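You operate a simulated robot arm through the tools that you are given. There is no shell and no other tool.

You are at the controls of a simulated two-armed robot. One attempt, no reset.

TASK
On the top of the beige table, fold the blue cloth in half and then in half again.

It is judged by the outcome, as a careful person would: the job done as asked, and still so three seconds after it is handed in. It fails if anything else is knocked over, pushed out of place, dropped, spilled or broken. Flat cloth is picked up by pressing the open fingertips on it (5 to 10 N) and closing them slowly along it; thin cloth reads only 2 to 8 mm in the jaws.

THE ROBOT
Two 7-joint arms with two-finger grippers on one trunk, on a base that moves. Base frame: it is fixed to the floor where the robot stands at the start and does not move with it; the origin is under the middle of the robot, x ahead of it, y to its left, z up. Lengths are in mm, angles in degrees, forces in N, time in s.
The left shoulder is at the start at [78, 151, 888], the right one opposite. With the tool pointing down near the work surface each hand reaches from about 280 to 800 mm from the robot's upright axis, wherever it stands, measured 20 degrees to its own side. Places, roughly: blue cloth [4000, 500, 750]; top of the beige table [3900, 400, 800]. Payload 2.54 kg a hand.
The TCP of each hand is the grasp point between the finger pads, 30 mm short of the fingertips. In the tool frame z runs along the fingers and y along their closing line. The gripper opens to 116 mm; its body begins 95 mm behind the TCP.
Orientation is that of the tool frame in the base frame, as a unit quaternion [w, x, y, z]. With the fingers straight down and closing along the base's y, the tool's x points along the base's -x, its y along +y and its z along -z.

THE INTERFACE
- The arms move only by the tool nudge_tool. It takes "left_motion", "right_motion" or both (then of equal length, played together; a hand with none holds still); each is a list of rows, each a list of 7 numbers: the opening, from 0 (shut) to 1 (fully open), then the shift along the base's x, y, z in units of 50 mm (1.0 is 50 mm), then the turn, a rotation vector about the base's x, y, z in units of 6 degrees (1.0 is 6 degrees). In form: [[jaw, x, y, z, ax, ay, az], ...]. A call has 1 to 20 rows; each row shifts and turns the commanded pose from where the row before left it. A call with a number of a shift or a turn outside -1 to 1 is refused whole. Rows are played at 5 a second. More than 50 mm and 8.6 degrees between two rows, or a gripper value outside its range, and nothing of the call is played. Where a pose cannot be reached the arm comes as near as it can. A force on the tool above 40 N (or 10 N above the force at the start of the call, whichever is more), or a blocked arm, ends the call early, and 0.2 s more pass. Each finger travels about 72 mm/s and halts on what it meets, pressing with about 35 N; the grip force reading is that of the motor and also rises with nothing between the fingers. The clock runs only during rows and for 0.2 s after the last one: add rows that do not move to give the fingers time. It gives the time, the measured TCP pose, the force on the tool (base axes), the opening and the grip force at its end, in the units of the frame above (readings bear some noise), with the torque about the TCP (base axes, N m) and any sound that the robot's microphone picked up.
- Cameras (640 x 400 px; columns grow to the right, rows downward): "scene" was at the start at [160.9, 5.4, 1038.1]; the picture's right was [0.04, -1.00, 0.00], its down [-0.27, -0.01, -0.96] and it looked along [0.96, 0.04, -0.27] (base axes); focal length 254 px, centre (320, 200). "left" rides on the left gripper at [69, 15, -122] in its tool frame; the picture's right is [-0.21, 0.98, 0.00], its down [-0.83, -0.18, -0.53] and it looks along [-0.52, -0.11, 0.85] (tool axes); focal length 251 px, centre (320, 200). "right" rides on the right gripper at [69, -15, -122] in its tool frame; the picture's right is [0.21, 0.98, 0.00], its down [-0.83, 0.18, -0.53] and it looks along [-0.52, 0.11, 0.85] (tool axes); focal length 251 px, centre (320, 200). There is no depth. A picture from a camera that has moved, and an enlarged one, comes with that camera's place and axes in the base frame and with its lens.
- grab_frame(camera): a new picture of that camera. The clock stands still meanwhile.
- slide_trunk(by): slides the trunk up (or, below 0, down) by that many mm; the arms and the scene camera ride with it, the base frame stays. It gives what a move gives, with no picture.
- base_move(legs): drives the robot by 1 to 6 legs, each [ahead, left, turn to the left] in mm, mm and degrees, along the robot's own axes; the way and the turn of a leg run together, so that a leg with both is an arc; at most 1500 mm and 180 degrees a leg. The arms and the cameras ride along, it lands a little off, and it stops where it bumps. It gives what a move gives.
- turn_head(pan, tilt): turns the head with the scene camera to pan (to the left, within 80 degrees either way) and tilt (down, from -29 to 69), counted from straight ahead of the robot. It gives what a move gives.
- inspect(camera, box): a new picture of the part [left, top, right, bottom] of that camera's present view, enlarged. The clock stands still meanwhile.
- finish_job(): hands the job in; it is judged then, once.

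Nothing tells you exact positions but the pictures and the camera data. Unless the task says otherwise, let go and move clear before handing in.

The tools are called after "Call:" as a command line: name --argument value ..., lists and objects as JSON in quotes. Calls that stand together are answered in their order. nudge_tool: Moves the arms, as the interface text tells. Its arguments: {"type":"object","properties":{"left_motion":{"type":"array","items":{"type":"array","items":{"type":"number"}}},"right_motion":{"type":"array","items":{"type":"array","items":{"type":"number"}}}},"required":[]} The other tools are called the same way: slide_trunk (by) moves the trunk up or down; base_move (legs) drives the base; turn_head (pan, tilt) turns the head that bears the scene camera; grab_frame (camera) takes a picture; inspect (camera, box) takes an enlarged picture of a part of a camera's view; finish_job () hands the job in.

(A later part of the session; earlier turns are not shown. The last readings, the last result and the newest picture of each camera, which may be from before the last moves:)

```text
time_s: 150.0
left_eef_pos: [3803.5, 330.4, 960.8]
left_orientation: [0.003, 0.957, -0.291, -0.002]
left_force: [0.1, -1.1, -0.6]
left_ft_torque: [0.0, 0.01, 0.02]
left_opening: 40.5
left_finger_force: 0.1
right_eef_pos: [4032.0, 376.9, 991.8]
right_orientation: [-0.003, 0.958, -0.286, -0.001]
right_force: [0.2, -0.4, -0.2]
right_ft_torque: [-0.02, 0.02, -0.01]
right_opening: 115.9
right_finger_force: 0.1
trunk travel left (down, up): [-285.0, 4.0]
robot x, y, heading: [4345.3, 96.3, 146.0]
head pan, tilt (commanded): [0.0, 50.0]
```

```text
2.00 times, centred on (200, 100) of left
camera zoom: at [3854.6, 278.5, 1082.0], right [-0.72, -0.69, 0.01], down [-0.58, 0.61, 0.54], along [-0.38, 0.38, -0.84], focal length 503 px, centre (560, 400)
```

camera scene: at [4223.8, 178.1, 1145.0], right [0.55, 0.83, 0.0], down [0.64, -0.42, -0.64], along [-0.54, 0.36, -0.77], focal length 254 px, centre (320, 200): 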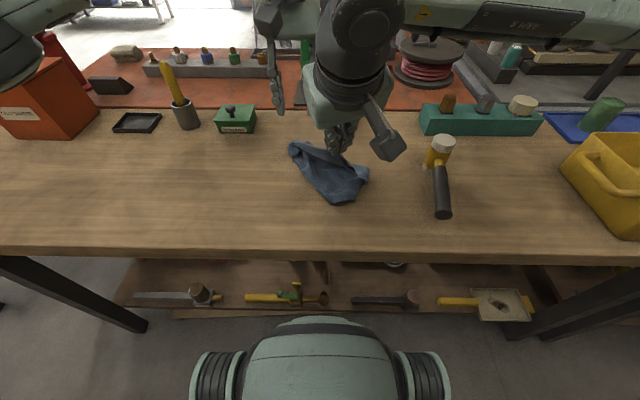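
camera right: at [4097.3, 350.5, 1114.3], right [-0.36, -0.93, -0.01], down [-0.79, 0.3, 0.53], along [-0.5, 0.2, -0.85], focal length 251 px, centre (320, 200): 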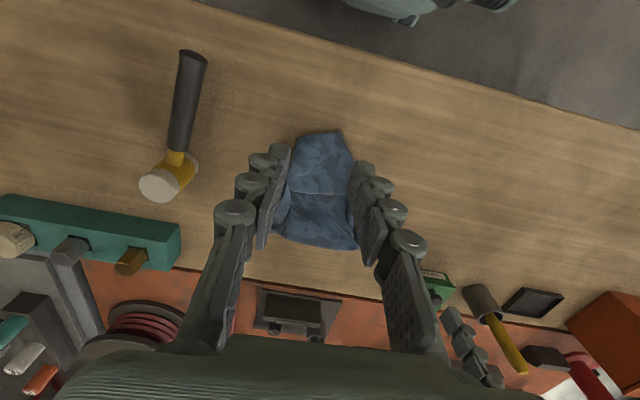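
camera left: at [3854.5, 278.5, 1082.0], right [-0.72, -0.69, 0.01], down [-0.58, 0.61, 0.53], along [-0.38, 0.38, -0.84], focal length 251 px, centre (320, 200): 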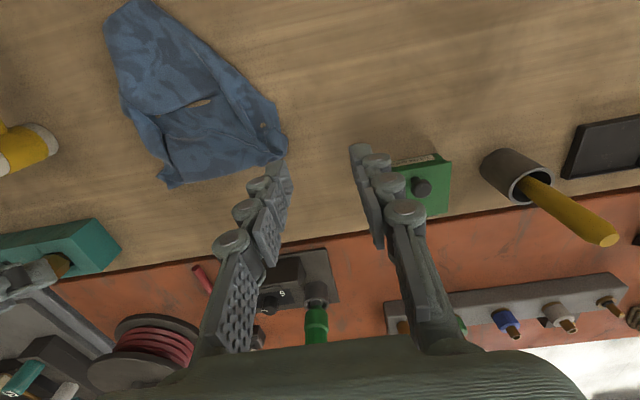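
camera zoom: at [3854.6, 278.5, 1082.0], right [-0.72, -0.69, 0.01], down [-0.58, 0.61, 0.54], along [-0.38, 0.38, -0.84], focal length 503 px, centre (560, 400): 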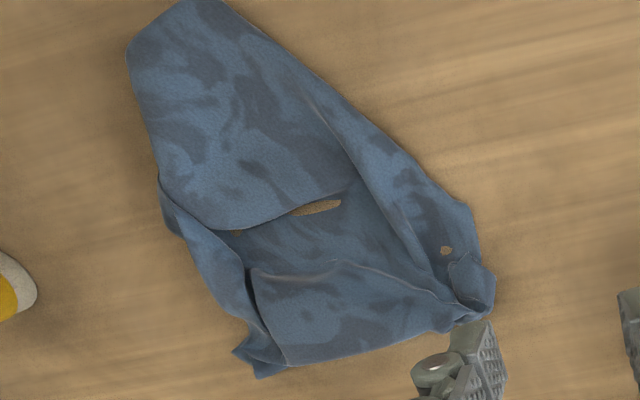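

I'll now pinch the two far corners with both hands: left at the crumpled FL, right at the FR tail (about 160 mm apart), yawing both outward as before.

Call:
nudge_tool --left_motion '[[0.36, -0.005, 0.213, -0.3, 0, 0, -1], [0.36, -0.005, 0.213, -0.3, 0, 0, -1], [0.36, -0.005, 0.213, -0.3, 0, 0, -1], [0.36, -0.005, 0.213, -0.3, 0, 0, -1], [0.36, -0.005, 0.213, -0.3, 0, 0, -1], [0.36, -0.005, 0.213, -0.3, 0, 0, -1], [0.36, 0, 0, -0.3, 0, 0, 0], [0.36, 0, 0, 0, 0, 0, 0]]' --right_motion '[[0.7, -0.463, 0.484, -0.3, 0, 0, 1], [0.5, -0.463, 0.484, -0.3, 0, 0, 1], [0.4, -0.463, 0.484, -0.4, 0, 0, 1], [0.4, -0.463, 0.484, -0.4, 0, 0, 1], [0.4, -0.463, 0.484, -0.4, 0, 0, 1], [0.4, -0.463, 0.484, -0.4, 0, 0, 1], [0.4, 0, 0, -0.5, 0, 0, 0], [0.4, 0, 0, 0, 0, 0, 0]]'

Call:
grab_frame --camera "left"

Call:
grab_frame --camera "right"

Call:
inspect --camera "scene" --box '[265, 80, 405, 210]'

```text
time_s: 151.8
left_eef_pos: [3801.7, 393.5, 856.4]
left_orientation: [0.003, 0.819, -0.573, -0.005]
left_force: [0.5, -0.2, -0.8]
left_ft_torque: [0.0, -0.02, 0.0]
left_opening: 41.6
left_finger_force: 0.1
right_eef_pos: [3893.3, 522.4, 855.5]
right_orientation: [-0.003, 1.0, 0.023, -0.002]
right_force: [0.1, -0.2, -0.8]
right_ft_torque: [0.0, 0.03, 0.0]
right_opening: 46.5
right_finger_force: 0.1
trunk travel left (down, up): [-285.0, 4.0]
robot x, y, heading: [4347.4, 94.1, 146.3]
head pan, tilt (commanded): [0.0, 50.0]
```

```text
taken
camera left: at [3813.1, 323.3, 977.2], right [-0.99, -0.13, 0.01], down [-0.11, 0.84, 0.54], along [-0.08, 0.53, -0.84], focal length 251 px, centre (320, 200)
```

left: 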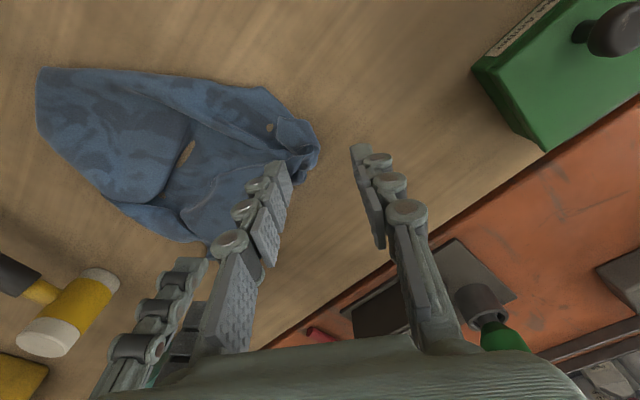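

```text
taken
camera right: at [3961.7, 539.4, 977.5], right [0.26, -0.97, -0.01], down [-0.82, -0.22, 0.53], along [-0.52, -0.13, -0.85], focal length 251 px, centre (320, 200)
```

right: 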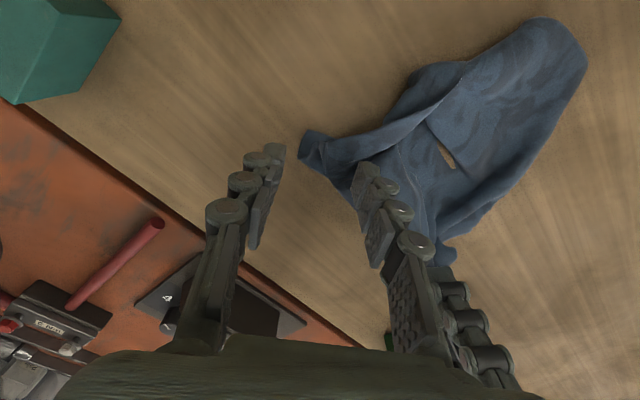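

```text
3.08 times, centred on (335, 145) of scene
camera zoom: at [4223.9, 178.1, 1145.0], right [0.55, 0.83, 0.0], down [0.64, -0.42, -0.64], along [-0.54, 0.36, -0.77], focal length 780 px, centre (274, 369)
```

zoom: 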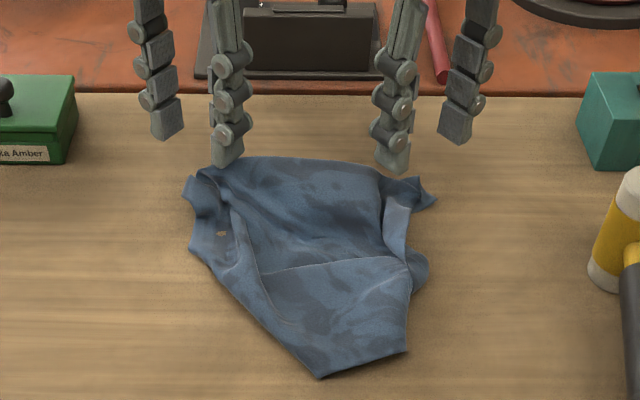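

I'll correct the positions (left 18 mm inward, right about 12 mm) and lower both toward the cloth.

Call:
nudge_tool --left_motion '[[0.36, 0.183, 0.025, -0.2, 0, 0, 0], [0.36, 0.183, 0.025, -0.2, 0, 0, 0], [0.36, 0, 0, -0.3, 0, 0, 0], [0.36, 0, 0, -0.1, 0, 0, 0], [0.36, 0, 0, 0, 0, 0, 0]]' --right_motion '[[0.4, -0.043, -0.115, -0.2, 0, 0, 0], [0.4, -0.043, -0.115, -0.2, 0, 0, 0], [0.4, 0, 0, -0.3, 0, 0, 0], [0.4, 0, 0, -0.1, 0, 0, 0], [0.4, 0, 0, 0, 0, 0, 0]]'

Call:
inspect --camera "left" --box '[200, 60, 440, 260]'

Call:
inspect --camera "right" --box '[200, 60, 440, 260]'

```text
time_s: 153.0
left_eef_pos: [3822.1, 395.6, 815.2]
left_orientation: [0.003, 0.82, -0.573, -0.004]
left_force: [0.3, 0.3, 0.4]
left_ft_torque: [0.0, -0.01, -0.01]
left_opening: 41.8
left_finger_force: 0.1
right_eef_pos: [3889.3, 510.1, 816.3]
right_orientation: [-0.002, 1.0, 0.022, 0.0]
right_force: [-0.3, -0.4, 0.3]
right_ft_torque: [-0.01, 0.05, 0.06]
right_opening: 46.5
right_finger_force: 0.0
trunk travel left (down, up): [-285.0, 4.0]
robot x, y, heading: [4342.9, 95.3, 146.3]
head pan, tilt (commanded): [0.0, 50.0]
```

```text
2.00 times, centred on (320, 160) of left
camera zoom: at [3832.5, 325.9, 936.2], right [-0.99, -0.13, 0.01], down [-0.11, 0.84, 0.54], along [-0.08, 0.53, -0.84], focal length 503 px, centre (320, 280)
```

zoom: 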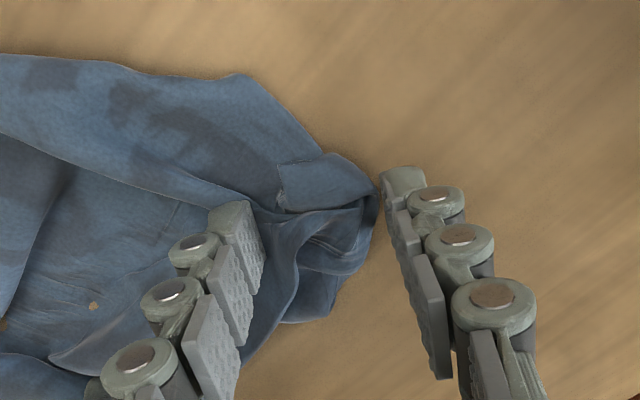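

```text
2.00 times, centred on (320, 160) of right
camera zoom: at [3956.7, 527.8, 938.7], right [0.26, -0.97, -0.01], down [-0.82, -0.22, 0.53], along [-0.52, -0.13, -0.85], focal length 503 px, centre (320, 280)
```

zoom: 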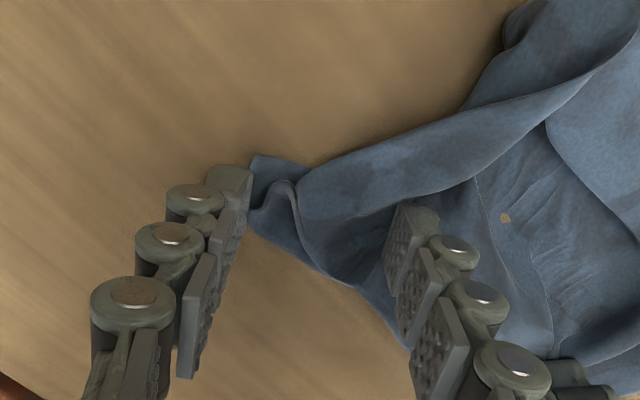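

Both crumpled corners lie between the fingers. I'll lower a touch more and close slowly.

Call:
nudge_tool --left_motion '[[0.36, 0, 0, -0.06, 0, 0, 0], [0.33, 0, 0, 0, 0, 0, 0], [0.3, 0, 0, 0, 0, 0, 0], [0.27, 0, 0, 0, 0, 0, 0], [0.24, 0, 0, 0, 0, 0, 0], [0.21, 0, 0, 0, 0, 0, 0], [0.18, 0, 0, 0, 0, 0, 0], [0.15, 0, 0, 0, 0, 0, 0], [0.12, 0, 0, 0, 0, 0, 0], [0.09, 0, 0, 0, 0, 0, 0], [0.06, 0, 0, 0, 0, 0, 0], [0.03, 0, 0, 0, 0, 0, 0], [0.0, 0, 0, 0, 0, 0, 0], [0.0, 0, 0, 0, 0, 0, 0]]' --right_motion '[[0.4, 0, 0, -0.08, 0, 0, 0], [0.36, 0, 0, 0, 0, 0, 0], [0.32, 0, 0, 0, 0, 0, 0], [0.28, 0, 0, 0, 0, 0, 0], [0.24, 0, 0, 0, 0, 0, 0], [0.21, 0, 0, 0, 0, 0, 0], [0.18, 0, 0, 0, 0, 0, 0], [0.15, 0, 0, 0, 0, 0, 0], [0.12, 0, 0, 0, 0, 0, 0], [0.09, 0, 0, 0, 0, 0, 0], [0.06, 0, 0, 0, 0, 0, 0], [0.03, 0, 0, 0, 0, 0, 0], [0.0, 0, 0, 0, 0, 0, 0], [0.0, 0, 0, 0, 0, 0, 0]]'

Call:
inspect --camera "left" --box '[200, 60, 440, 260]'

Call:
inspect --camera "right" --box '[200, 60, 440, 260]'

```text
time_s: 156.0
left_eef_pos: [3820.0, 396.2, 813.0]
left_orientation: [0.003, 0.82, -0.572, -0.004]
left_force: [1.4, 1.2, 3.6]
left_ft_torque: [0.21, -0.19, 0.01]
left_opening: 1.7
left_finger_force: 27.3
right_eef_pos: [3888.0, 510.6, 813.2]
right_orientation: [-0.002, 1.0, 0.023, 0.0]
right_force: [-0.5, -0.7, -1.3]
right_ft_torque: [-0.02, -0.02, 0.02]
right_opening: 2.1
right_finger_force: 29.2
trunk travel left (down, up): [-285.0, 4.0]
robot x, y, heading: [4347.9, 97.8, 146.5]
head pan, tilt (commanded): [0.0, 50.0]
```

```text
2.00 times, centred on (320, 160) of left
camera zoom: at [3832.1, 325.6, 933.7], right [-0.99, -0.14, 0.01], down [-0.11, 0.84, 0.54], along [-0.08, 0.53, -0.84], focal length 503 px, centre (320, 280)
```

zoom: 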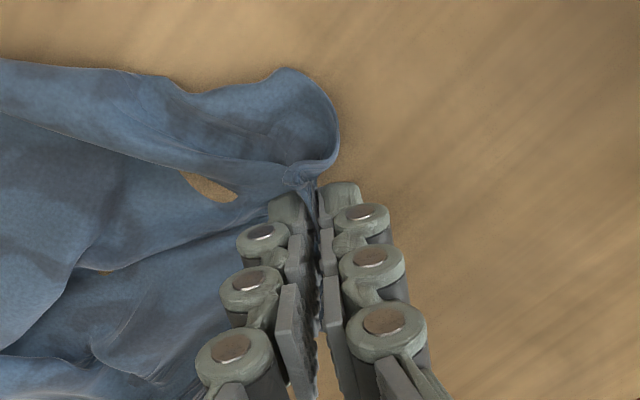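

```text
2.00 times, centred on (320, 160) of right
camera zoom: at [3956.8, 527.5, 935.2], right [0.26, -0.97, -0.01], down [-0.82, -0.22, 0.53], along [-0.52, -0.13, -0.85], focal length 503 px, centre (320, 280)
```

zoom: 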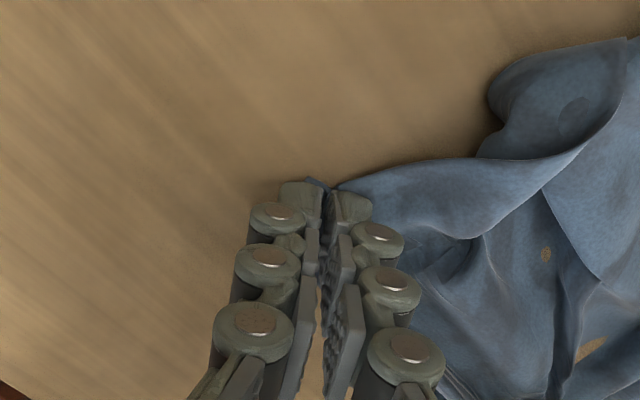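

Both appear to hold cloth. I'll lift both together slowly, spreading slightly.

Call:
nudge_tool --left_motion '[[0, 0, 0, 0.15, 0, 0, 0], [0, 0, 0, 0.3, 0, 0, 0], [0, 0, 0, 0.4, 0, 0, 0], [0, 0, 0, 0.4, 0, 0, 0], [0, 0, 0, 0.4, 0, 0, 0], [0, 0, 0, 0.4, 0, 0, 0], [0, 0, 0, 0.4, 0, 0, 0], [0, 0, 0, 0, 0, 0, 0]]' --right_motion '[[0, 0, 0, 0.15, 0, 0, 0], [0, 0, 0, 0.3, 0, 0, 0], [0, 0, 0, 0.4, 0, 0, 0], [0, 0, 0, 0.4, 0, 0, 0], [0, 0, 0, 0.4, 0, 0, 0], [0, 0, 0, 0.4, 0, 0, 0], [0, 0, 0, 0.4, 0, 0, 0], [0, 0, 0, 0, 0, 0, 0]]'

Call:
grab_frame --camera "scene"

Call:
inspect --camera "scene" --box '[240, 60, 400, 210]'

```text
time_s: 157.8
left_eef_pos: [3819.8, 394.8, 935.5]
left_orientation: [0.002, 0.82, -0.572, -0.004]
left_force: [-3.1, -1.1, 0.4]
left_ft_torque: [0.03, -0.08, -0.03]
left_opening: 5.0
left_finger_force: 39.3
right_eef_pos: [3888.7, 511.4, 936.7]
right_orientation: [-0.002, 1.0, 0.023, 0.0]
right_force: [-1.3, -0.1, -0.3]
right_ft_torque: [0.19, 0.08, -0.01]
right_opening: 0.8
right_finger_force: 26.0
trunk travel left (down, up): [-285.0, 4.0]
robot x, y, heading: [4345.0, 96.6, 146.3]
head pan, tilt (commanded): [0.0, 50.0]
```

```text
taken
camera scene: at [4223.9, 178.1, 1145.0], right [0.55, 0.83, 0.0], down [0.64, -0.42, -0.64], along [-0.54, 0.36, -0.77], focal length 254 px, centre (320, 200)
```

scene: 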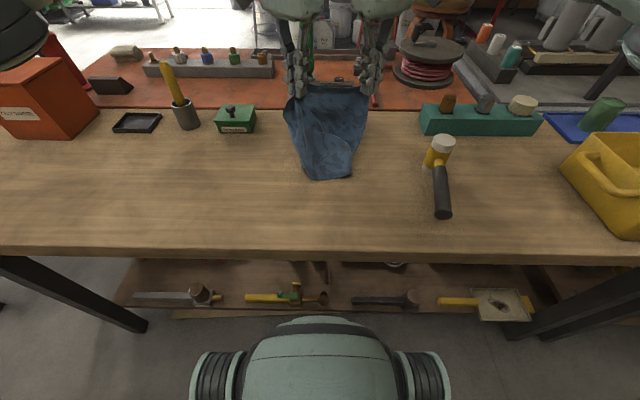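

```text
2.67 times, centred on (320, 135) of scene
camera zoom: at [4223.9, 178.1, 1145.0], right [0.55, 0.83, 0.0], down [0.64, -0.42, -0.64], along [-0.54, 0.36, -0.77], focal length 676 px, centre (320, 373)
```

zoom: 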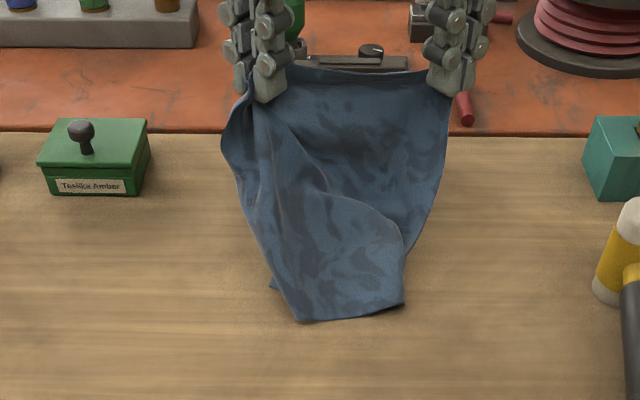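

Both hands hold the far corners and the cloth hangs between them. I'll raise further while coming toward me until it hangs fully, to let it straighten out.

Call:
nudge_tool --left_motion '[[0, 0.2, -0.133, 0.34, 0, 0, 0], [0, 0.2, -0.133, 0.34, 0, 0, 0], [0, 0.2, -0.133, 0.34, 0, 0, 0], [0, 0.2, -0.133, 0.34, 0, 0, 0], [0, 0.2, -0.133, 0.34, 0, 0, 0], [0, 0.2, -0.133, 0.34, 0, 0, 0], [0, 0.2, -0.133, 0.34, 0, 0, 0], [0, 0.2, -0.133, 0.34, 0, 0, 0], [0, 0.1, -0.066, 0.34, 0, 0, 0], [0, 0.1, -0.066, 0.34, 0, 0, 0], [0, 0, 0, 0, 0, 0, 0]]' --right_motion '[[0, 0.2, -0.133, 0.34, 0, 0, 0], [0, 0.2, -0.133, 0.34, 0, 0, 0], [0, 0.2, -0.133, 0.34, 0, 0, 0], [0, 0.2, -0.133, 0.34, 0, 0, 0], [0, 0.2, -0.133, 0.34, 0, 0, 0], [0, 0.2, -0.133, 0.34, 0, 0, 0], [0, 0.2, -0.133, 0.34, 0, 0, 0], [0, 0.2, -0.133, 0.34, 0, 0, 0], [0, 0.1, -0.066, 0.34, 0, 0, 0], [0, 0.1, -0.066, 0.34, 0, 0, 0], [0, 0, 0, 0, 0, 0, 0]]'

Call:
grab_frame --camera "scene"

```text
time_s: 160.2
left_eef_pos: [3910.6, 333.8, 1104.9]
left_orientation: [0.002, 0.82, -0.573, -0.004]
left_force: [-1.2, 0.3, -1.3]
left_ft_torque: [0.04, 0.04, 0.0]
left_opening: 5.9
left_finger_force: 39.6
right_eef_pos: [3980.2, 451.3, 1105.0]
right_orientation: [-0.003, 1.0, 0.023, 0.0]
right_force: [0.9, -0.1, -0.4]
right_ft_torque: [-0.01, 0.0, 0.0]
right_opening: 0.0
right_finger_force: 28.8
trunk travel left (down, up): [-285.0, 4.0]
robot x, y, heading: [4344.3, 97.5, 146.4]
head pan, tilt (commanded): [0.0, 50.0]
```

```text
taken
camera scene: at [4223.7, 178.2, 1145.0], right [0.55, 0.83, 0.0], down [0.64, -0.42, -0.64], along [-0.53, 0.36, -0.77], focal length 254 px, centre (320, 200)
```

scene: 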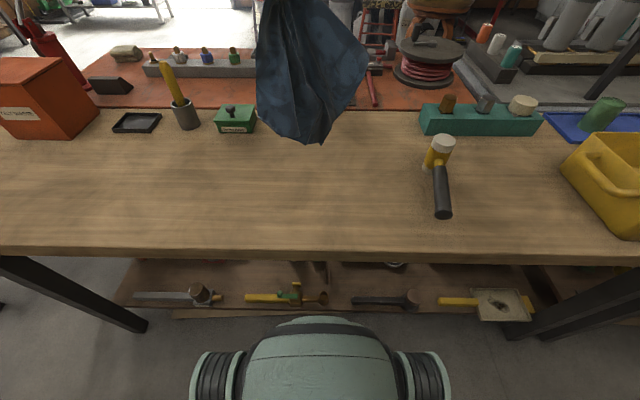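

Call:
turn_head --pan 0 --tilt 20

Call:
grab_frame --camera "scene"

Call:
grab_frame --camera "right"

Call:
grab_frame --camera "left"

```text
time_s: 161.1
left_eef_pos: [3912.5, 335.6, 1105.0]
left_orientation: [0.003, 0.82, -0.573, -0.004]
left_force: [0.0, -0.7, -0.7]
left_ft_torque: [-0.01, 0.0, -0.04]
left_opening: 5.8
left_finger_force: 32.8
right_eef_pos: [3979.8, 451.4, 1103.6]
right_orientation: [-0.002, 1.0, 0.023, -0.001]
right_force: [-0.7, 0.1, -0.6]
right_ft_torque: [0.01, 0.0, 0.0]
right_opening: 0.0
right_finger_force: 28.6
trunk travel left (down, up): [-285.0, 4.0]
robot x, y, heading: [4346.6, 99.1, 146.3]
head pan, tilt (commanded): [0.0, 20.0]
```

```text
taken
camera scene: at [4210.5, 187.0, 1190.5], right [0.55, 0.83, 0.0], down [0.29, -0.19, -0.94], along [-0.78, 0.52, -0.34], focal length 254 px, centre (320, 200)
```

scene: 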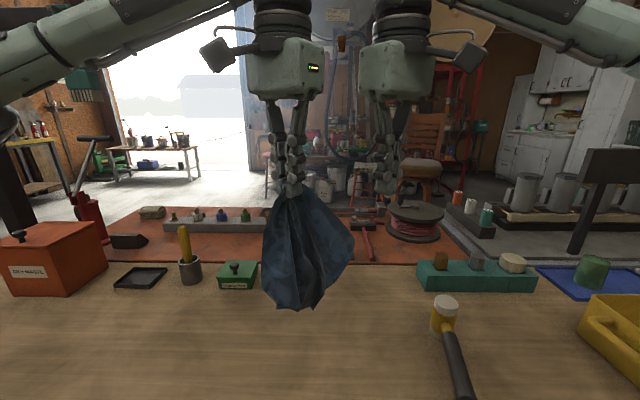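

```text
taken
camera right: at [4047.8, 468.7, 1226.9], right [0.26, -0.97, -0.01], down [-0.82, -0.22, 0.53], along [-0.52, -0.13, -0.85], focal length 251 px, centre (320, 200)
```

right: 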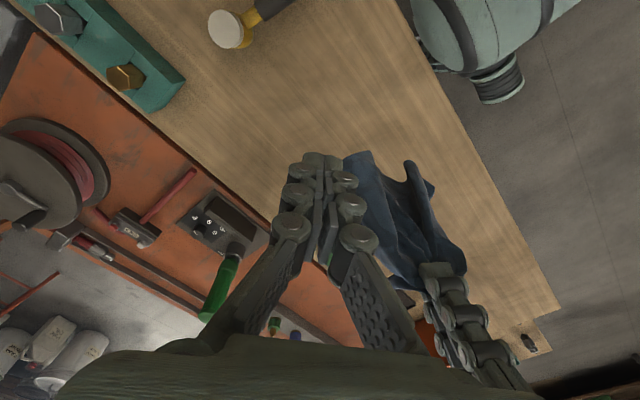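

```text
taken
camera left: at [3922.6, 264.4, 1226.4], right [-0.99, -0.13, 0.01], down [-0.11, 0.84, 0.54], along [-0.08, 0.53, -0.84], focal length 251 px, centre (320, 200)
```

left: 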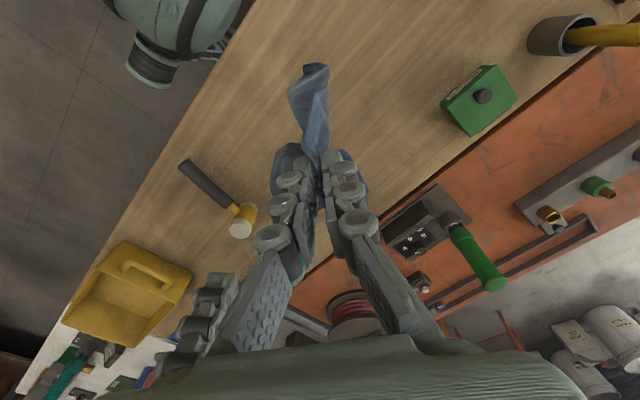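

The right hand slipped off as the cloth went taut, but the left hold is solid and the cloth now hangs fanned open. I'll zoom to locate the free corners.

Call:
inspect --camera "scene" --box '[230, 170, 390, 320]'

Call:
inspect --camera "right" --box '[310, 130, 490, 300]'

```text
2.67 times, centred on (310, 245) of scene
camera zoom: at [4210.5, 187.0, 1190.5], right [0.55, 0.83, 0.0], down [0.29, -0.19, -0.94], along [-0.78, 0.52, -0.34], focal length 676 px, centre (347, 80)
```

zoom: 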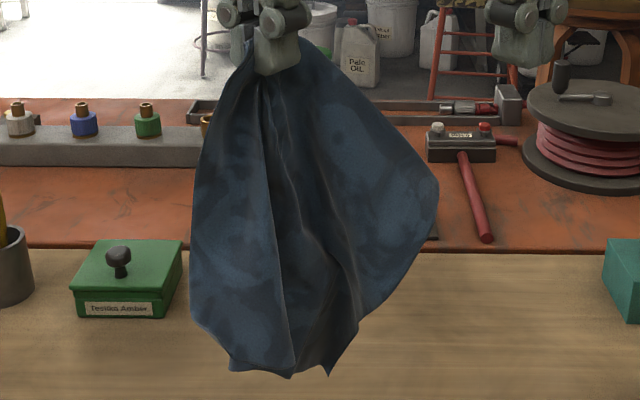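

```text
2.35 times, centred on (400, 215) of right
camera zoom: at [4047.8, 468.7, 1226.9], right [0.26, -0.97, -0.01], down [-0.82, -0.22, 0.53], along [-0.52, -0.13, -0.85], focal length 592 px, centre (132, 165)
```

zoom: 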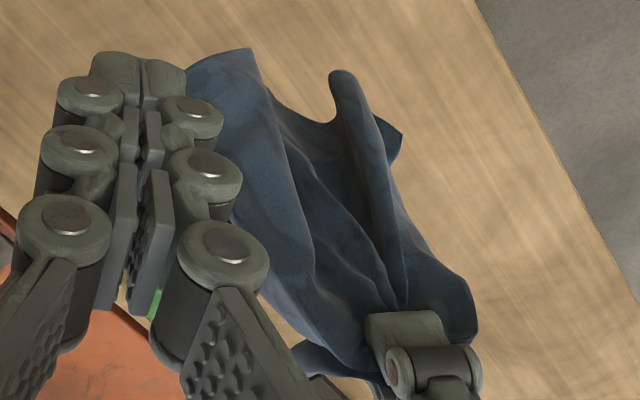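

FR hangs free about (3972,404,1004), 90 mm right of the left hand, with the sheet facing me. I'll turn the right hand so it closes front-to-back, lean it 25° away from the left hand, and approach FR in the air.

Call:
nudge_tool --right_motion '[[0.3, 0.094, 0.057, 0, -0.574, 0.383, 0.92], [0.5, 0.094, 0.057, 0, -0.574, 0.383, 0.92], [0.65, 0.094, 0.057, 0, -0.574, 0.383, 0.92], [0.65, 0.094, 0.057, 0, -0.574, 0.383, 0.92], [0.65, 0.094, 0.057, 0, -0.574, 0.383, 0.92], [0.65, 0.094, 0.057, 0, -0.574, 0.383, 0.92], [0.65, 0, 0, 0, 0, 0, 0], [0.65, 0, 0, 0, 0, 0, 0]]'

Call:
grab_frame --camera "scene"

Call:
grab_frame --camera "right"

```text
time_s: 162.9
left_eef_pos: [3911.9, 334.0, 1105.1]
left_orientation: [0.003, 0.82, -0.572, -0.004]
left_force: [-0.5, -0.2, -1.6]
left_ft_torque: [0.01, -0.02, -0.03]
left_opening: 6.0
left_finger_force: 34.2
right_eef_pos: [4022.6, 432.0, 1101.0]
right_orientation: [0.171, 0.929, 0.303, -0.124]
right_force: [-0.4, 0.0, 0.2]
right_ft_torque: [-0.01, -0.01, 0.01]
right_opening: 75.3
right_finger_force: 0.0
right hand out of reach, approached as far as the arm can: row 5, 6
trunk travel left (down, up): [-285.0, 4.0]
robot x, y, heading: [4345.2, 95.3, 146.1]
head pan, tilt (commanded): [0.0, 20.0]
```

```text
taken
camera scene: at [4210.5, 187.0, 1190.6], right [0.55, 0.83, 0.0], down [0.28, -0.19, -0.94], along [-0.78, 0.52, -0.34], focal length 254 px, centre (320, 200)
```

scene: 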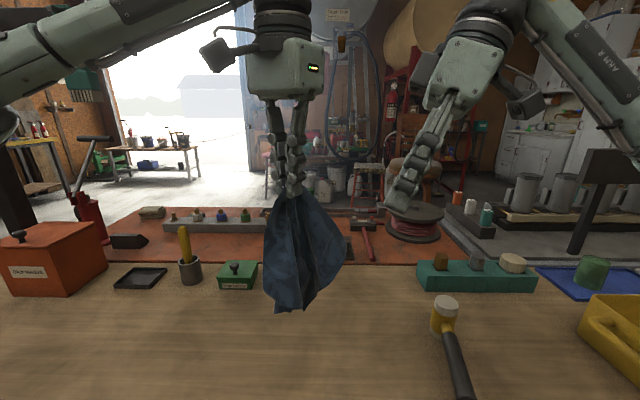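

```text
taken
camera right: at [4083.1, 527.3, 1186.5], right [0.76, -0.63, 0.17], down [-0.47, -0.36, 0.81], along [-0.45, -0.69, -0.57], focal length 251 px, centre (320, 200)
```

right: 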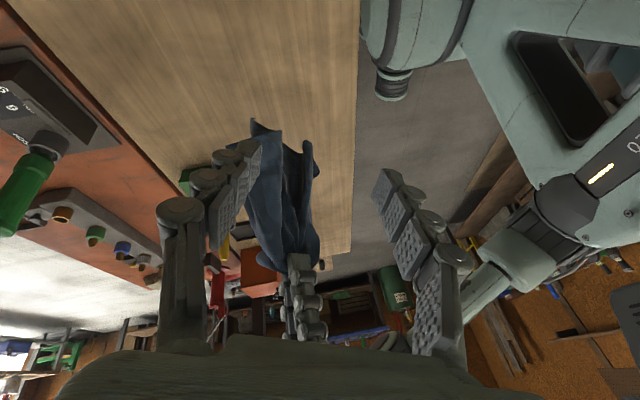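

Call:
inspect --camera "right" --box '[200, 100, 360, 300]'

Call:
inspect --camera "scene" --box '[240, 170, 440, 320]'

```text
2.00 times, centred on (280, 200) of right
camera zoom: at [4083.1, 527.3, 1186.5], right [0.76, -0.63, 0.17], down [-0.47, -0.36, 0.81], along [-0.45, -0.69, -0.57], focal length 503 px, centre (400, 200)
```

zoom: 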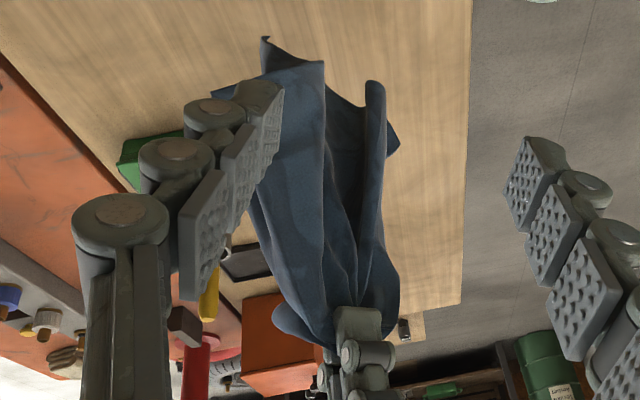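

```text
2.67 times, centred on (340, 245) of scene
camera zoom: at [4210.5, 187.0, 1190.6], right [0.55, 0.83, 0.0], down [0.28, -0.19, -0.94], along [-0.78, 0.52, -0.34], focal length 676 px, centre (267, 80)
```

zoom: 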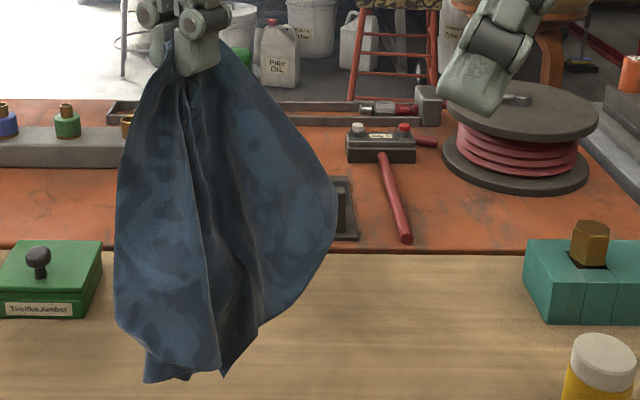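

FR is around (3960,402,1003). The right hand's fingers are oriented front/back of the sheet; I'll shift it forward/left and then descend along its finger direction, checking midway.

Call:
nudge_tool --right_motion '[[0.65, -0.38, 0.03, 0, 0, 0, 0], [0.65, -0.38, 0.03, 0, 0, 0, 0], [0.65, -0.38, 0.02, 0, 0, 0, 0], [0.65, -0.0507, -0.157, -0.364, 0, 0, 0], [0.65, -0.0507, -0.157, -0.364, 0, 0, 0], [0.65, -0.0507, -0.157, -0.364, 0, 0, 0], [0.65, 0, 0, 0, 0, 0, 0]]'

Call:
inspect --camera "scene" --box '[240, 150, 440, 320]'

Call:
grab_frame --camera "right"

Call:
grab_frame --camera "left"

```text
time_s: 164.5
left_eef_pos: [3912.3, 334.8, 1104.9]
left_orientation: [0.003, 0.82, -0.573, -0.004]
left_force: [3.5, 2.6, -5.0]
left_ft_torque: [-0.08, -0.17, -0.07]
left_opening: 2.0
left_finger_force: 27.3
right_eef_pos: [3971.5, 386.1, 1045.6]
right_orientation: [0.171, 0.929, 0.304, -0.123]
right_force: [0.4, 0.1, -1.1]
right_ft_torque: [-0.01, -0.01, 0.01]
right_opening: 75.4
right_finger_force: 0.1
right hand out of reach, approached as far as the arm can: row 1, 2, 3
trunk travel left (down, up): [-285.0, 4.0]
robot x, y, heading: [4347.3, 95.4, 146.5]
head pan, tilt (commanded): [0.0, 20.0]
```

```text
2.35 times, centred on (340, 235) of scene
camera zoom: at [4210.6, 186.9, 1190.6], right [0.55, 0.83, 0.0], down [0.28, -0.19, -0.94], along [-0.78, 0.52, -0.34], focal length 597 px, centre (273, 118)
```

zoom: 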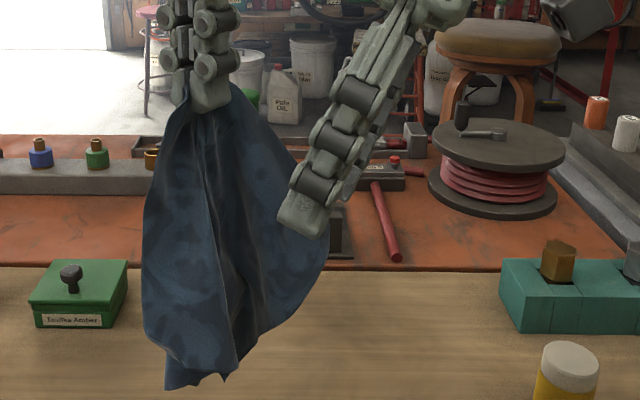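

```text
taken
camera right: at [4032.6, 482.0, 1130.6], right [0.76, -0.63, 0.17], down [-0.47, -0.36, 0.81], along [-0.45, -0.69, -0.57], focal length 251 px, centre (320, 200)
```

right: 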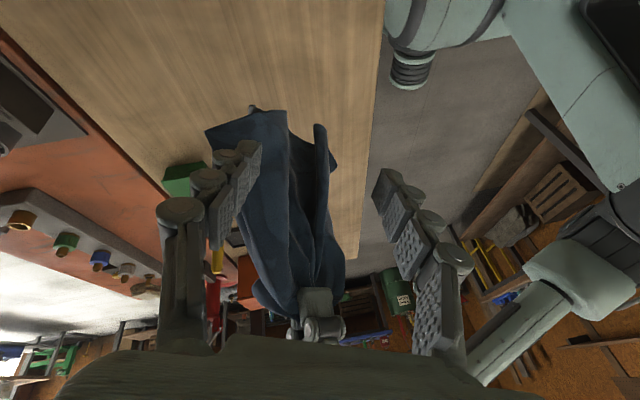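

```text
taken
camera left: at [3922.7, 264.3, 1226.4], right [-0.99, -0.13, 0.01], down [-0.11, 0.84, 0.53], along [-0.08, 0.53, -0.84], focal length 251 px, centre (320, 200)
```

left: 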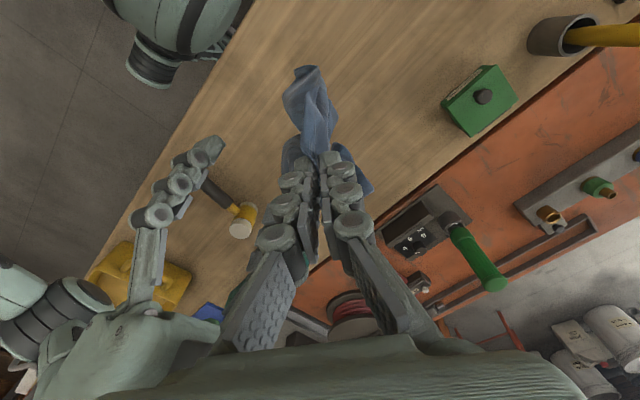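

FR is actually further forward, about (3919,429,968). I'll move the right hand 60 mm forward and down so the sheet's corner comes between its fingers.

Call:
nudge_tool --right_motion '[[0.65, -0.266, 0.178, -0.1, 0, 0, 0], [0.65, -0.266, 0.178, -0.2, 0, 0, 0], [0.65, -0.266, 0.178, -0.3, 0, 0, 0], [0.65, -0.266, 0.178, -0.3, 0, 0, 0], [0.65, 0, 0, -0.3, 0, 0, 0], [0.65, 0, 0, 0, 0, 0, 0]]'

Call:
inspect --camera "scene" --box '[240, 150, 440, 320]'

Call:
grab_frame --camera "right"

```text
time_s: 165.9
left_eef_pos: [3912.3, 335.4, 1106.3]
left_orientation: [0.003, 0.82, -0.572, -0.003]
left_force: [0.5, 0.4, -0.8]
left_ft_torque: [0.01, 0.04, 0.01]
left_opening: 6.1
left_finger_force: 39.2
right_eef_pos: [3958.6, 388.2, 1005.5]
right_orientation: [0.17, 0.93, 0.303, -0.123]
right_force: [0.1, 0.0, 0.0]
right_ft_torque: [-0.01, 0.0, -0.01]
right_opening: 75.3
right_finger_force: 0.0
right hand out of reach, approached as far as the arm can: row 2, 3, 4
trunk travel left (down, up): [-285.0, 4.0]
robot x, y, heading: [4344.8, 96.7, 146.2]
head pan, tilt (commanded): [0.0, 20.0]
```

```text
2.35 times, centred on (340, 235) of scene
camera zoom: at [4210.7, 186.9, 1190.7], right [0.55, 0.83, 0.0], down [0.28, -0.19, -0.94], along [-0.78, 0.52, -0.34], focal length 597 px, centre (273, 118)
```

zoom: 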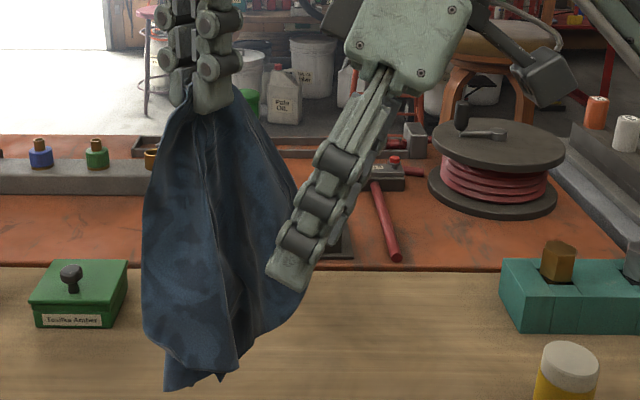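

```text
taken
camera right: at [4019.4, 483.3, 1090.7], right [0.76, -0.63, 0.17], down [-0.47, -0.36, 0.81], along [-0.45, -0.69, -0.57], focal length 251 px, centre (320, 200)
```

right: 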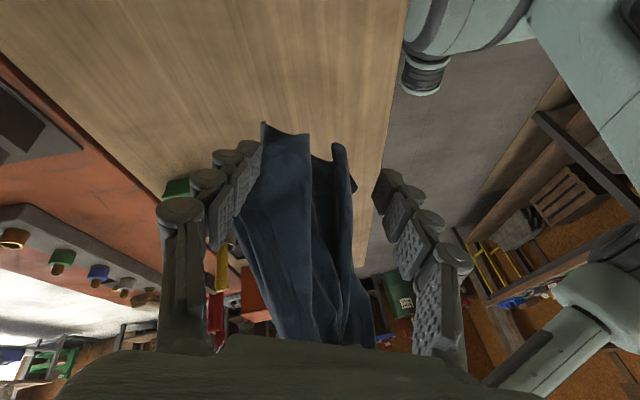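

The right arm can't go further forward in this pose, so instead I'll back it off and bring the left hand (with the cloth) 55 mm toward me, then descend again.

Call:
nudge_tool --left_motion '[[0, 0, 0, 0, 0, 0, 0], [0, 0, 0, 0, 0, 0, 0], [0, 0, 0, 0, 0, 0, 0], [0, 0.229, -0.152, 0, 0, 0, 0], [0, 0.229, -0.152, 0, 0, 0, 0], [0, 0.229, -0.152, 0, 0, 0, 0], [0, 0.229, -0.152, 0, 0, 0, 0], [0, 0, 0, 0, 0, 0, 0], [0, 0, 0, 0, 0, 0, 0], [0, 0, 0, 0, 0, 0, 0]]' --right_motion '[[0.7, 0.05, 0.157, 0.364, 0, 0, 0], [0.7, 0.05, 0.157, 0.364, 0, 0, 0], [0.7, 0.05, 0.157, 0.364, 0, 0, 0], [0.7, 0.05, 0.157, 0.364, 0, 0, 0], [0.7, 0, 0, 0, 0, 0, 0], [0.7, 0, 0, 0, 0, 0, 0], [0.7, 0, 0, 0, 0, 0, 0], [0.7, 0, 0, 0, 0, 0, 0], [0.7, 0, 0, 0, 0, 0, 0], [0.7, 0, 0, 0, 0, 0, 0]]'

Call:
inspect --camera "scene" --box '[240, 150, 440, 340]'

Call:
grab_frame --camera "right"

```text
time_s: 168.1
left_eef_pos: [3956.6, 305.3, 1106.5]
left_orientation: [0.002, 0.819, -0.573, -0.004]
left_force: [-0.4, -0.6, 2.5]
left_ft_torque: [0.03, 0.01, 0.0]
left_opening: 0.9
left_finger_force: 26.3
right_eef_pos: [3973.8, 407.7, 1079.5]
right_orientation: [0.172, 0.929, 0.303, -0.123]
right_force: [0.5, 0.0, -0.4]
right_ft_torque: [-0.01, -0.01, -0.03]
right_opening: 81.5
right_finger_force: 0.1
right hand out of reach, approached as far as the arm can: row 1, 2, 3, 4
trunk travel left (down, up): [-285.0, 4.0]
robot x, y, heading: [4343.1, 95.2, 146.2]
head pan, tilt (commanded): [0.0, 20.0]
```

```text
2.11 times, centred on (340, 245) of scene
camera zoom: at [4210.5, 187.0, 1190.6], right [0.55, 0.83, 0.0], down [0.28, -0.19, -0.94], along [-0.78, 0.52, -0.34], focal length 534 px, centre (278, 105)
```

zoom: 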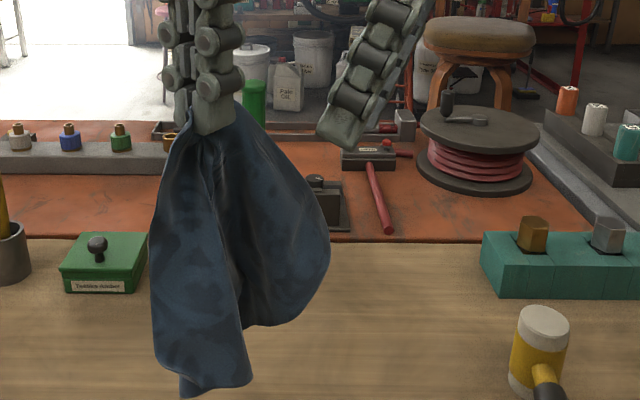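

```text
taken
camera right: at [4035.6, 503.1, 1164.5], right [0.76, -0.63, 0.17], down [-0.47, -0.36, 0.81], along [-0.45, -0.69, -0.57], focal length 251 px, centre (320, 200)
```

right: 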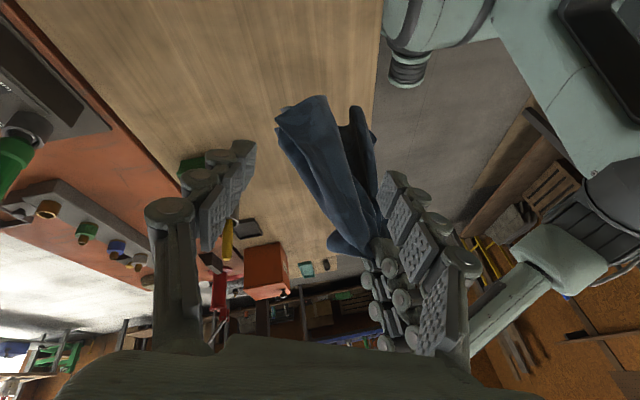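

Now the FR flap hangs between the right fingers, nearest to that hand. I'll go straight down about 88 mm so only the flap (not the inner part) is between the pads, and then close.

Call:
nudge_tool --right_motion '[[0.7, -0.02, -0.03, -0.35, 0, 0, 0], [0.7, -0.02, -0.03, -0.35, 0, 0, 0], [0.7, -0.02, -0.03, -0.35, 0, 0, 0], [0.7, -0.02, -0.03, -0.35, 0, 0, 0], [0.7, -0.02, -0.03, -0.35, 0, 0, 0], [0.7, 0, 0, 0, 0, 0, 0]]'

Call:
grab_frame --camera "right"

Call:
inspect --camera "scene" --box '[240, 150, 440, 340]'

```text
time_s: 169.5
left_eef_pos: [3957.7, 304.9, 1105.5]
left_orientation: [0.003, 0.82, -0.573, -0.004]
left_force: [0.7, 1.7, 1.0]
left_ft_torque: [-0.12, 0.13, 0.03]
left_opening: 1.1
left_finger_force: 26.5
right_eef_pos: [3974.6, 395.4, 993.0]
right_orientation: [0.171, 0.93, 0.302, -0.123]
right_force: [-0.2, -0.1, 0.5]
right_ft_torque: [0.01, 0.03, 0.01]
right_opening: 81.2
right_finger_force: 0.0
right hand out of reach, approached as far as the arm can: row 4
trunk travel left (down, up): [-285.0, 4.0]
robot x, y, heading: [4344.8, 98.7, 146.5]
head pan, tilt (commanded): [0.0, 20.0]
```

```text
taken
camera right: at [4035.1, 490.5, 1077.4], right [0.76, -0.63, 0.17], down [-0.47, -0.36, 0.81], along [-0.45, -0.69, -0.57], focal length 251 px, centre (320, 200)
```

right: 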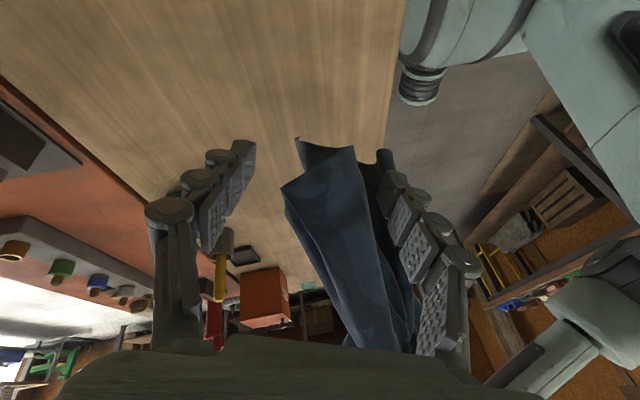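

```text
2.11 times, centred on (340, 245) of scene
camera zoom: at [4210.6, 186.9, 1190.6], right [0.55, 0.83, 0.0], down [0.28, -0.19, -0.94], along [-0.78, 0.52, -0.34], focal length 534 px, centre (278, 105)
```

zoom: 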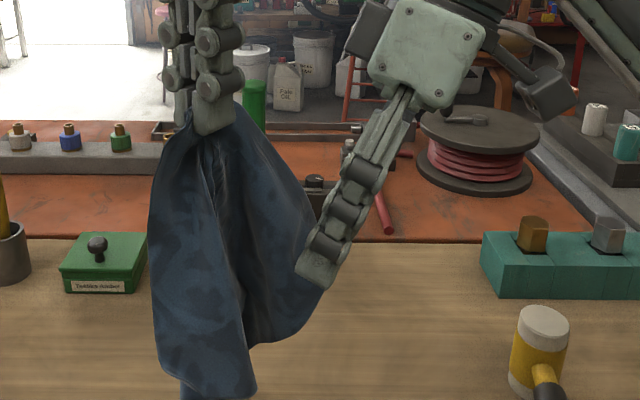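

The flap with corner FR is between the pads. Closing now.

Call:
nudge_tool --right_motion '[[0.55, 0, 0, 0, 0, 0, 0], [0.45, 0, 0, 0, 0, 0, 0], [0.35, 0, 0, 0, 0, 0, 0], [0.25, 0, 0, 0, 0, 0, 0], [0.18, 0, 0, 0, 0, 0, 0], [0.12, 0, 0, 0, 0, 0, 0], [0.06, 0, 0, 0, 0, 0, 0], [0.0, 0, 0, 0, 0, 0, 0], [0.0, 0, 0, 0, 0, 0, 0]]'

Call:
grab_frame --camera "right"

Call:
inspect --camera "scene" --box '[240, 150, 440, 340]'

```text
time_s: 171.5
left_eef_pos: [3957.7, 306.1, 1105.4]
left_orientation: [0.004, 0.819, -0.573, -0.004]
left_force: [0.0, 0.7, -0.2]
left_ft_torque: [0.05, 0.01, -0.01]
left_opening: 5.6
left_finger_force: 31.5
right_eef_pos: [3974.3, 395.5, 992.5]
right_orientation: [0.172, 0.929, 0.303, -0.123]
right_force: [0.3, -0.7, -2.1]
right_ft_torque: [-0.02, 0.02, -0.01]
right_opening: 4.5
right_finger_force: 31.7
trunk travel left (down, up): [-285.0, 4.0]
robot x, y, heading: [4343.4, 100.0, 146.3]
head pan, tilt (commanded): [0.0, 20.0]
```

```text
taken
camera right: at [4035.2, 490.6, 1077.5], right [0.76, -0.63, 0.17], down [-0.47, -0.36, 0.81], along [-0.45, -0.69, -0.57], focal length 251 px, centre (320, 200)
```

right: 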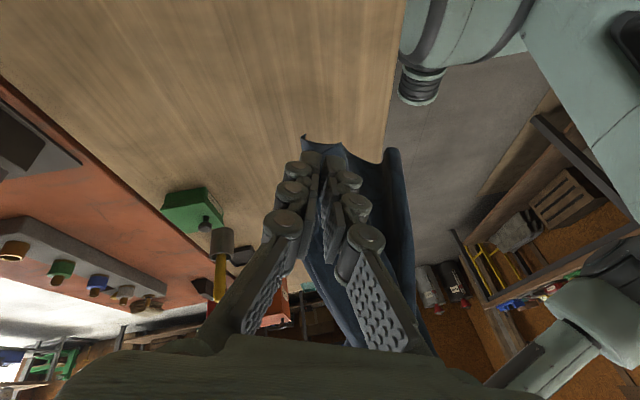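

```text
2.11 times, centred on (340, 245) of scene
camera zoom: at [4210.7, 187.0, 1190.7], right [0.55, 0.83, 0.0], down [0.28, -0.19, -0.94], along [-0.78, 0.52, -0.34], focal length 534 px, centre (278, 105)
```

zoom: 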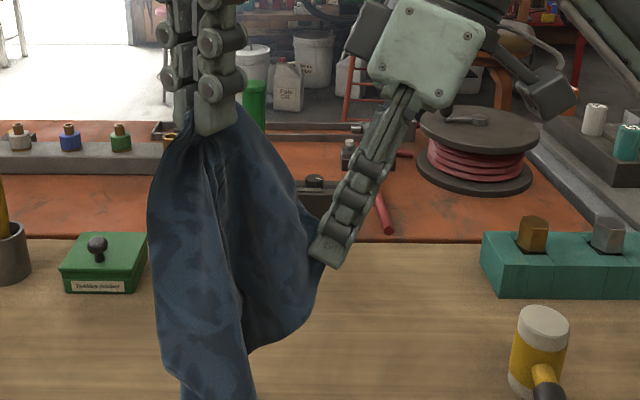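

The right hand holds FR (4.5 mm). I'll gently raise it and pull to the right so the far edge becomes level between the two hands.

Call:
nudge_tool --right_motion '[[0, 0.1, 0.09, 0.2, 0, 0, 0], [0, 0.15, 0.14, 0.2, 0, 0, 0], [0, 0.15, 0.14, 0.25, 0, 0, 0], [0, 0.15, 0.14, 0.25, 0, 0, 0], [0, 0.2, 0.18, 0.25, 0, 0, 0], [0, 0.2, 0.18, 0.25, 0, 0, 0], [0, 0.2, 0.18, 0.25, 0, 0, 0], [0, 0.2, 0.18, 0.25, 0, 0, 0], [0, 0, 0, 0, 0, 0, 0]]'

Call:
grab_frame --camera "scene"

Call:
grab_frame --camera "right"

```text
time_s: 173.5
left_eef_pos: [3957.1, 305.8, 1105.3]
left_orientation: [0.003, 0.82, -0.573, -0.005]
left_force: [-0.9, 1.6, -1.5]
left_ft_torque: [0.03, 0.08, -0.02]
left_opening: 5.0
left_finger_force: 39.8
right_eef_pos: [4047.8, 443.0, 1085.8]
right_orientation: [0.172, 0.929, 0.302, -0.124]
right_force: [-1.0, -2.2, -0.7]
right_ft_torque: [0.0, 0.01, 0.0]
right_opening: 1.1
right_finger_force: 30.2
right hand out of reach, approached as far as the arm can: row 5, 6, 7, 8
trunk travel left (down, up): [-285.0, 4.0]
robot x, y, heading: [4345.0, 93.2, 146.4]
head pan, tilt (commanded): [0.0, 20.0]
```

```text
taken
camera scene: at [4210.6, 187.1, 1190.6], right [0.55, 0.83, 0.0], down [0.28, -0.19, -0.94], along [-0.78, 0.52, -0.34], focal length 254 px, centre (320, 200)
```

scene: 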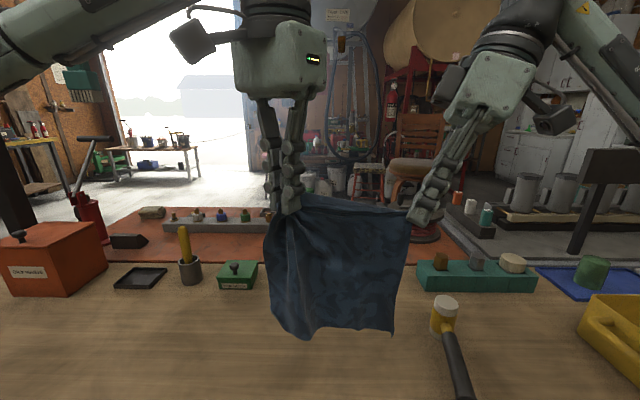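

```text
taken
camera right: at [4108.3, 538.3, 1171.7], right [0.76, -0.63, 0.17], down [-0.47, -0.36, 0.81], along [-0.45, -0.69, -0.57], focal length 251 px, centre (320, 200)
```

right: 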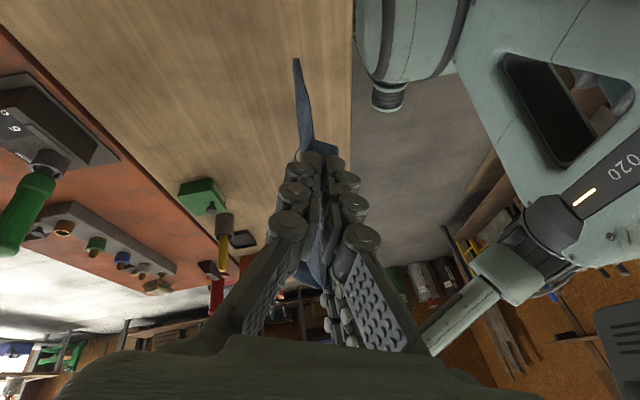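

The cloth now hangs as an almost flat sheet between both hands. For the fold I need the right hand to reach further forward, so I'll turn it back to its upright, less yawed pose around the held corner.

Call:
nudge_tool --right_motion '[[0, -0.0093, -0.0287, 0.0067, 0.574, -0.383, -0.92], [0, -0.0093, -0.0287, 0.0067, 0.574, -0.383, -0.92], [0, -0.0093, -0.0287, 0.0067, 0.574, -0.383, -0.92], [0, -0.0093, -0.0287, 0.0067, 0.574, -0.383, -0.92], [0, 0, 0, 0, 0, 0, 0]]'

Call:
grab_frame --camera "scene"

Call:
inspect --camera "right" --box '[200, 60, 440, 260]'

```text
time_s: 174.7
left_eef_pos: [3957.1, 306.3, 1105.3]
left_orientation: [0.002, 0.82, -0.573, -0.004]
left_force: [0.9, 0.4, 2.1]
left_ft_torque: [0.01, -0.06, -0.07]
left_opening: 3.5
left_finger_force: 36.0
right_eef_pos: [4045.0, 437.4, 1089.5]
right_orientation: [0.057, 0.991, 0.118, -0.042]
right_force: [-0.9, -1.1, 0.7]
right_ft_torque: [-0.05, 0.0, 0.02]
right_opening: 0.3
right_finger_force: 29.2
trunk travel left (down, up): [-285.0, 4.0]
robot x, y, heading: [4344.0, 96.0, 146.3]
head pan, tilt (commanded): [0.0, 20.0]
```

```text
taken
camera scene: at [4210.6, 187.2, 1190.6], right [0.55, 0.83, 0.0], down [0.28, -0.19, -0.94], along [-0.78, 0.52, -0.34], focal length 254 px, centre (320, 200)
```

scene: 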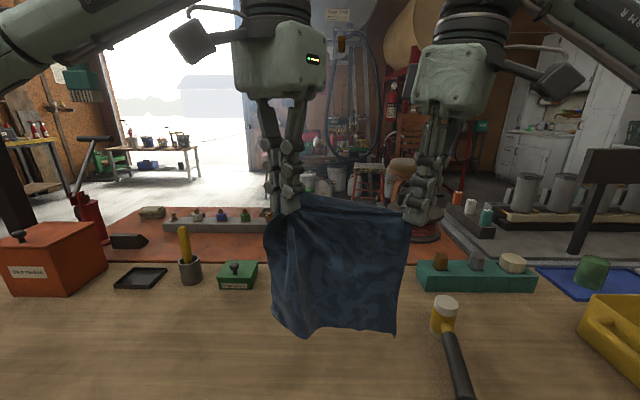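

```text
2.00 times, centred on (320, 160) of right
camera zoom: at [4116.6, 483.2, 1201.5], right [0.44, -0.89, 0.08], down [-0.72, -0.3, 0.63], along [-0.54, -0.33, -0.78], focal length 503 px, centre (320, 280)
```

zoom: 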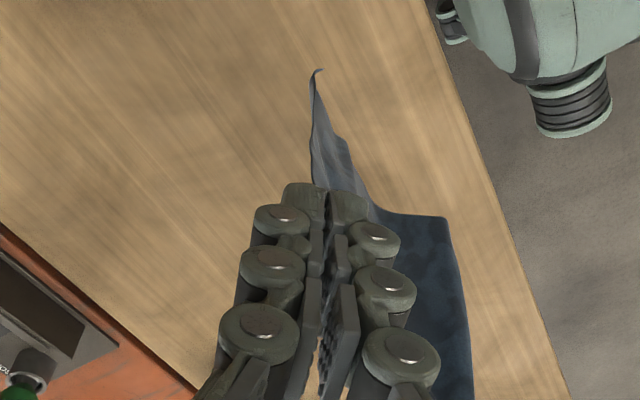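

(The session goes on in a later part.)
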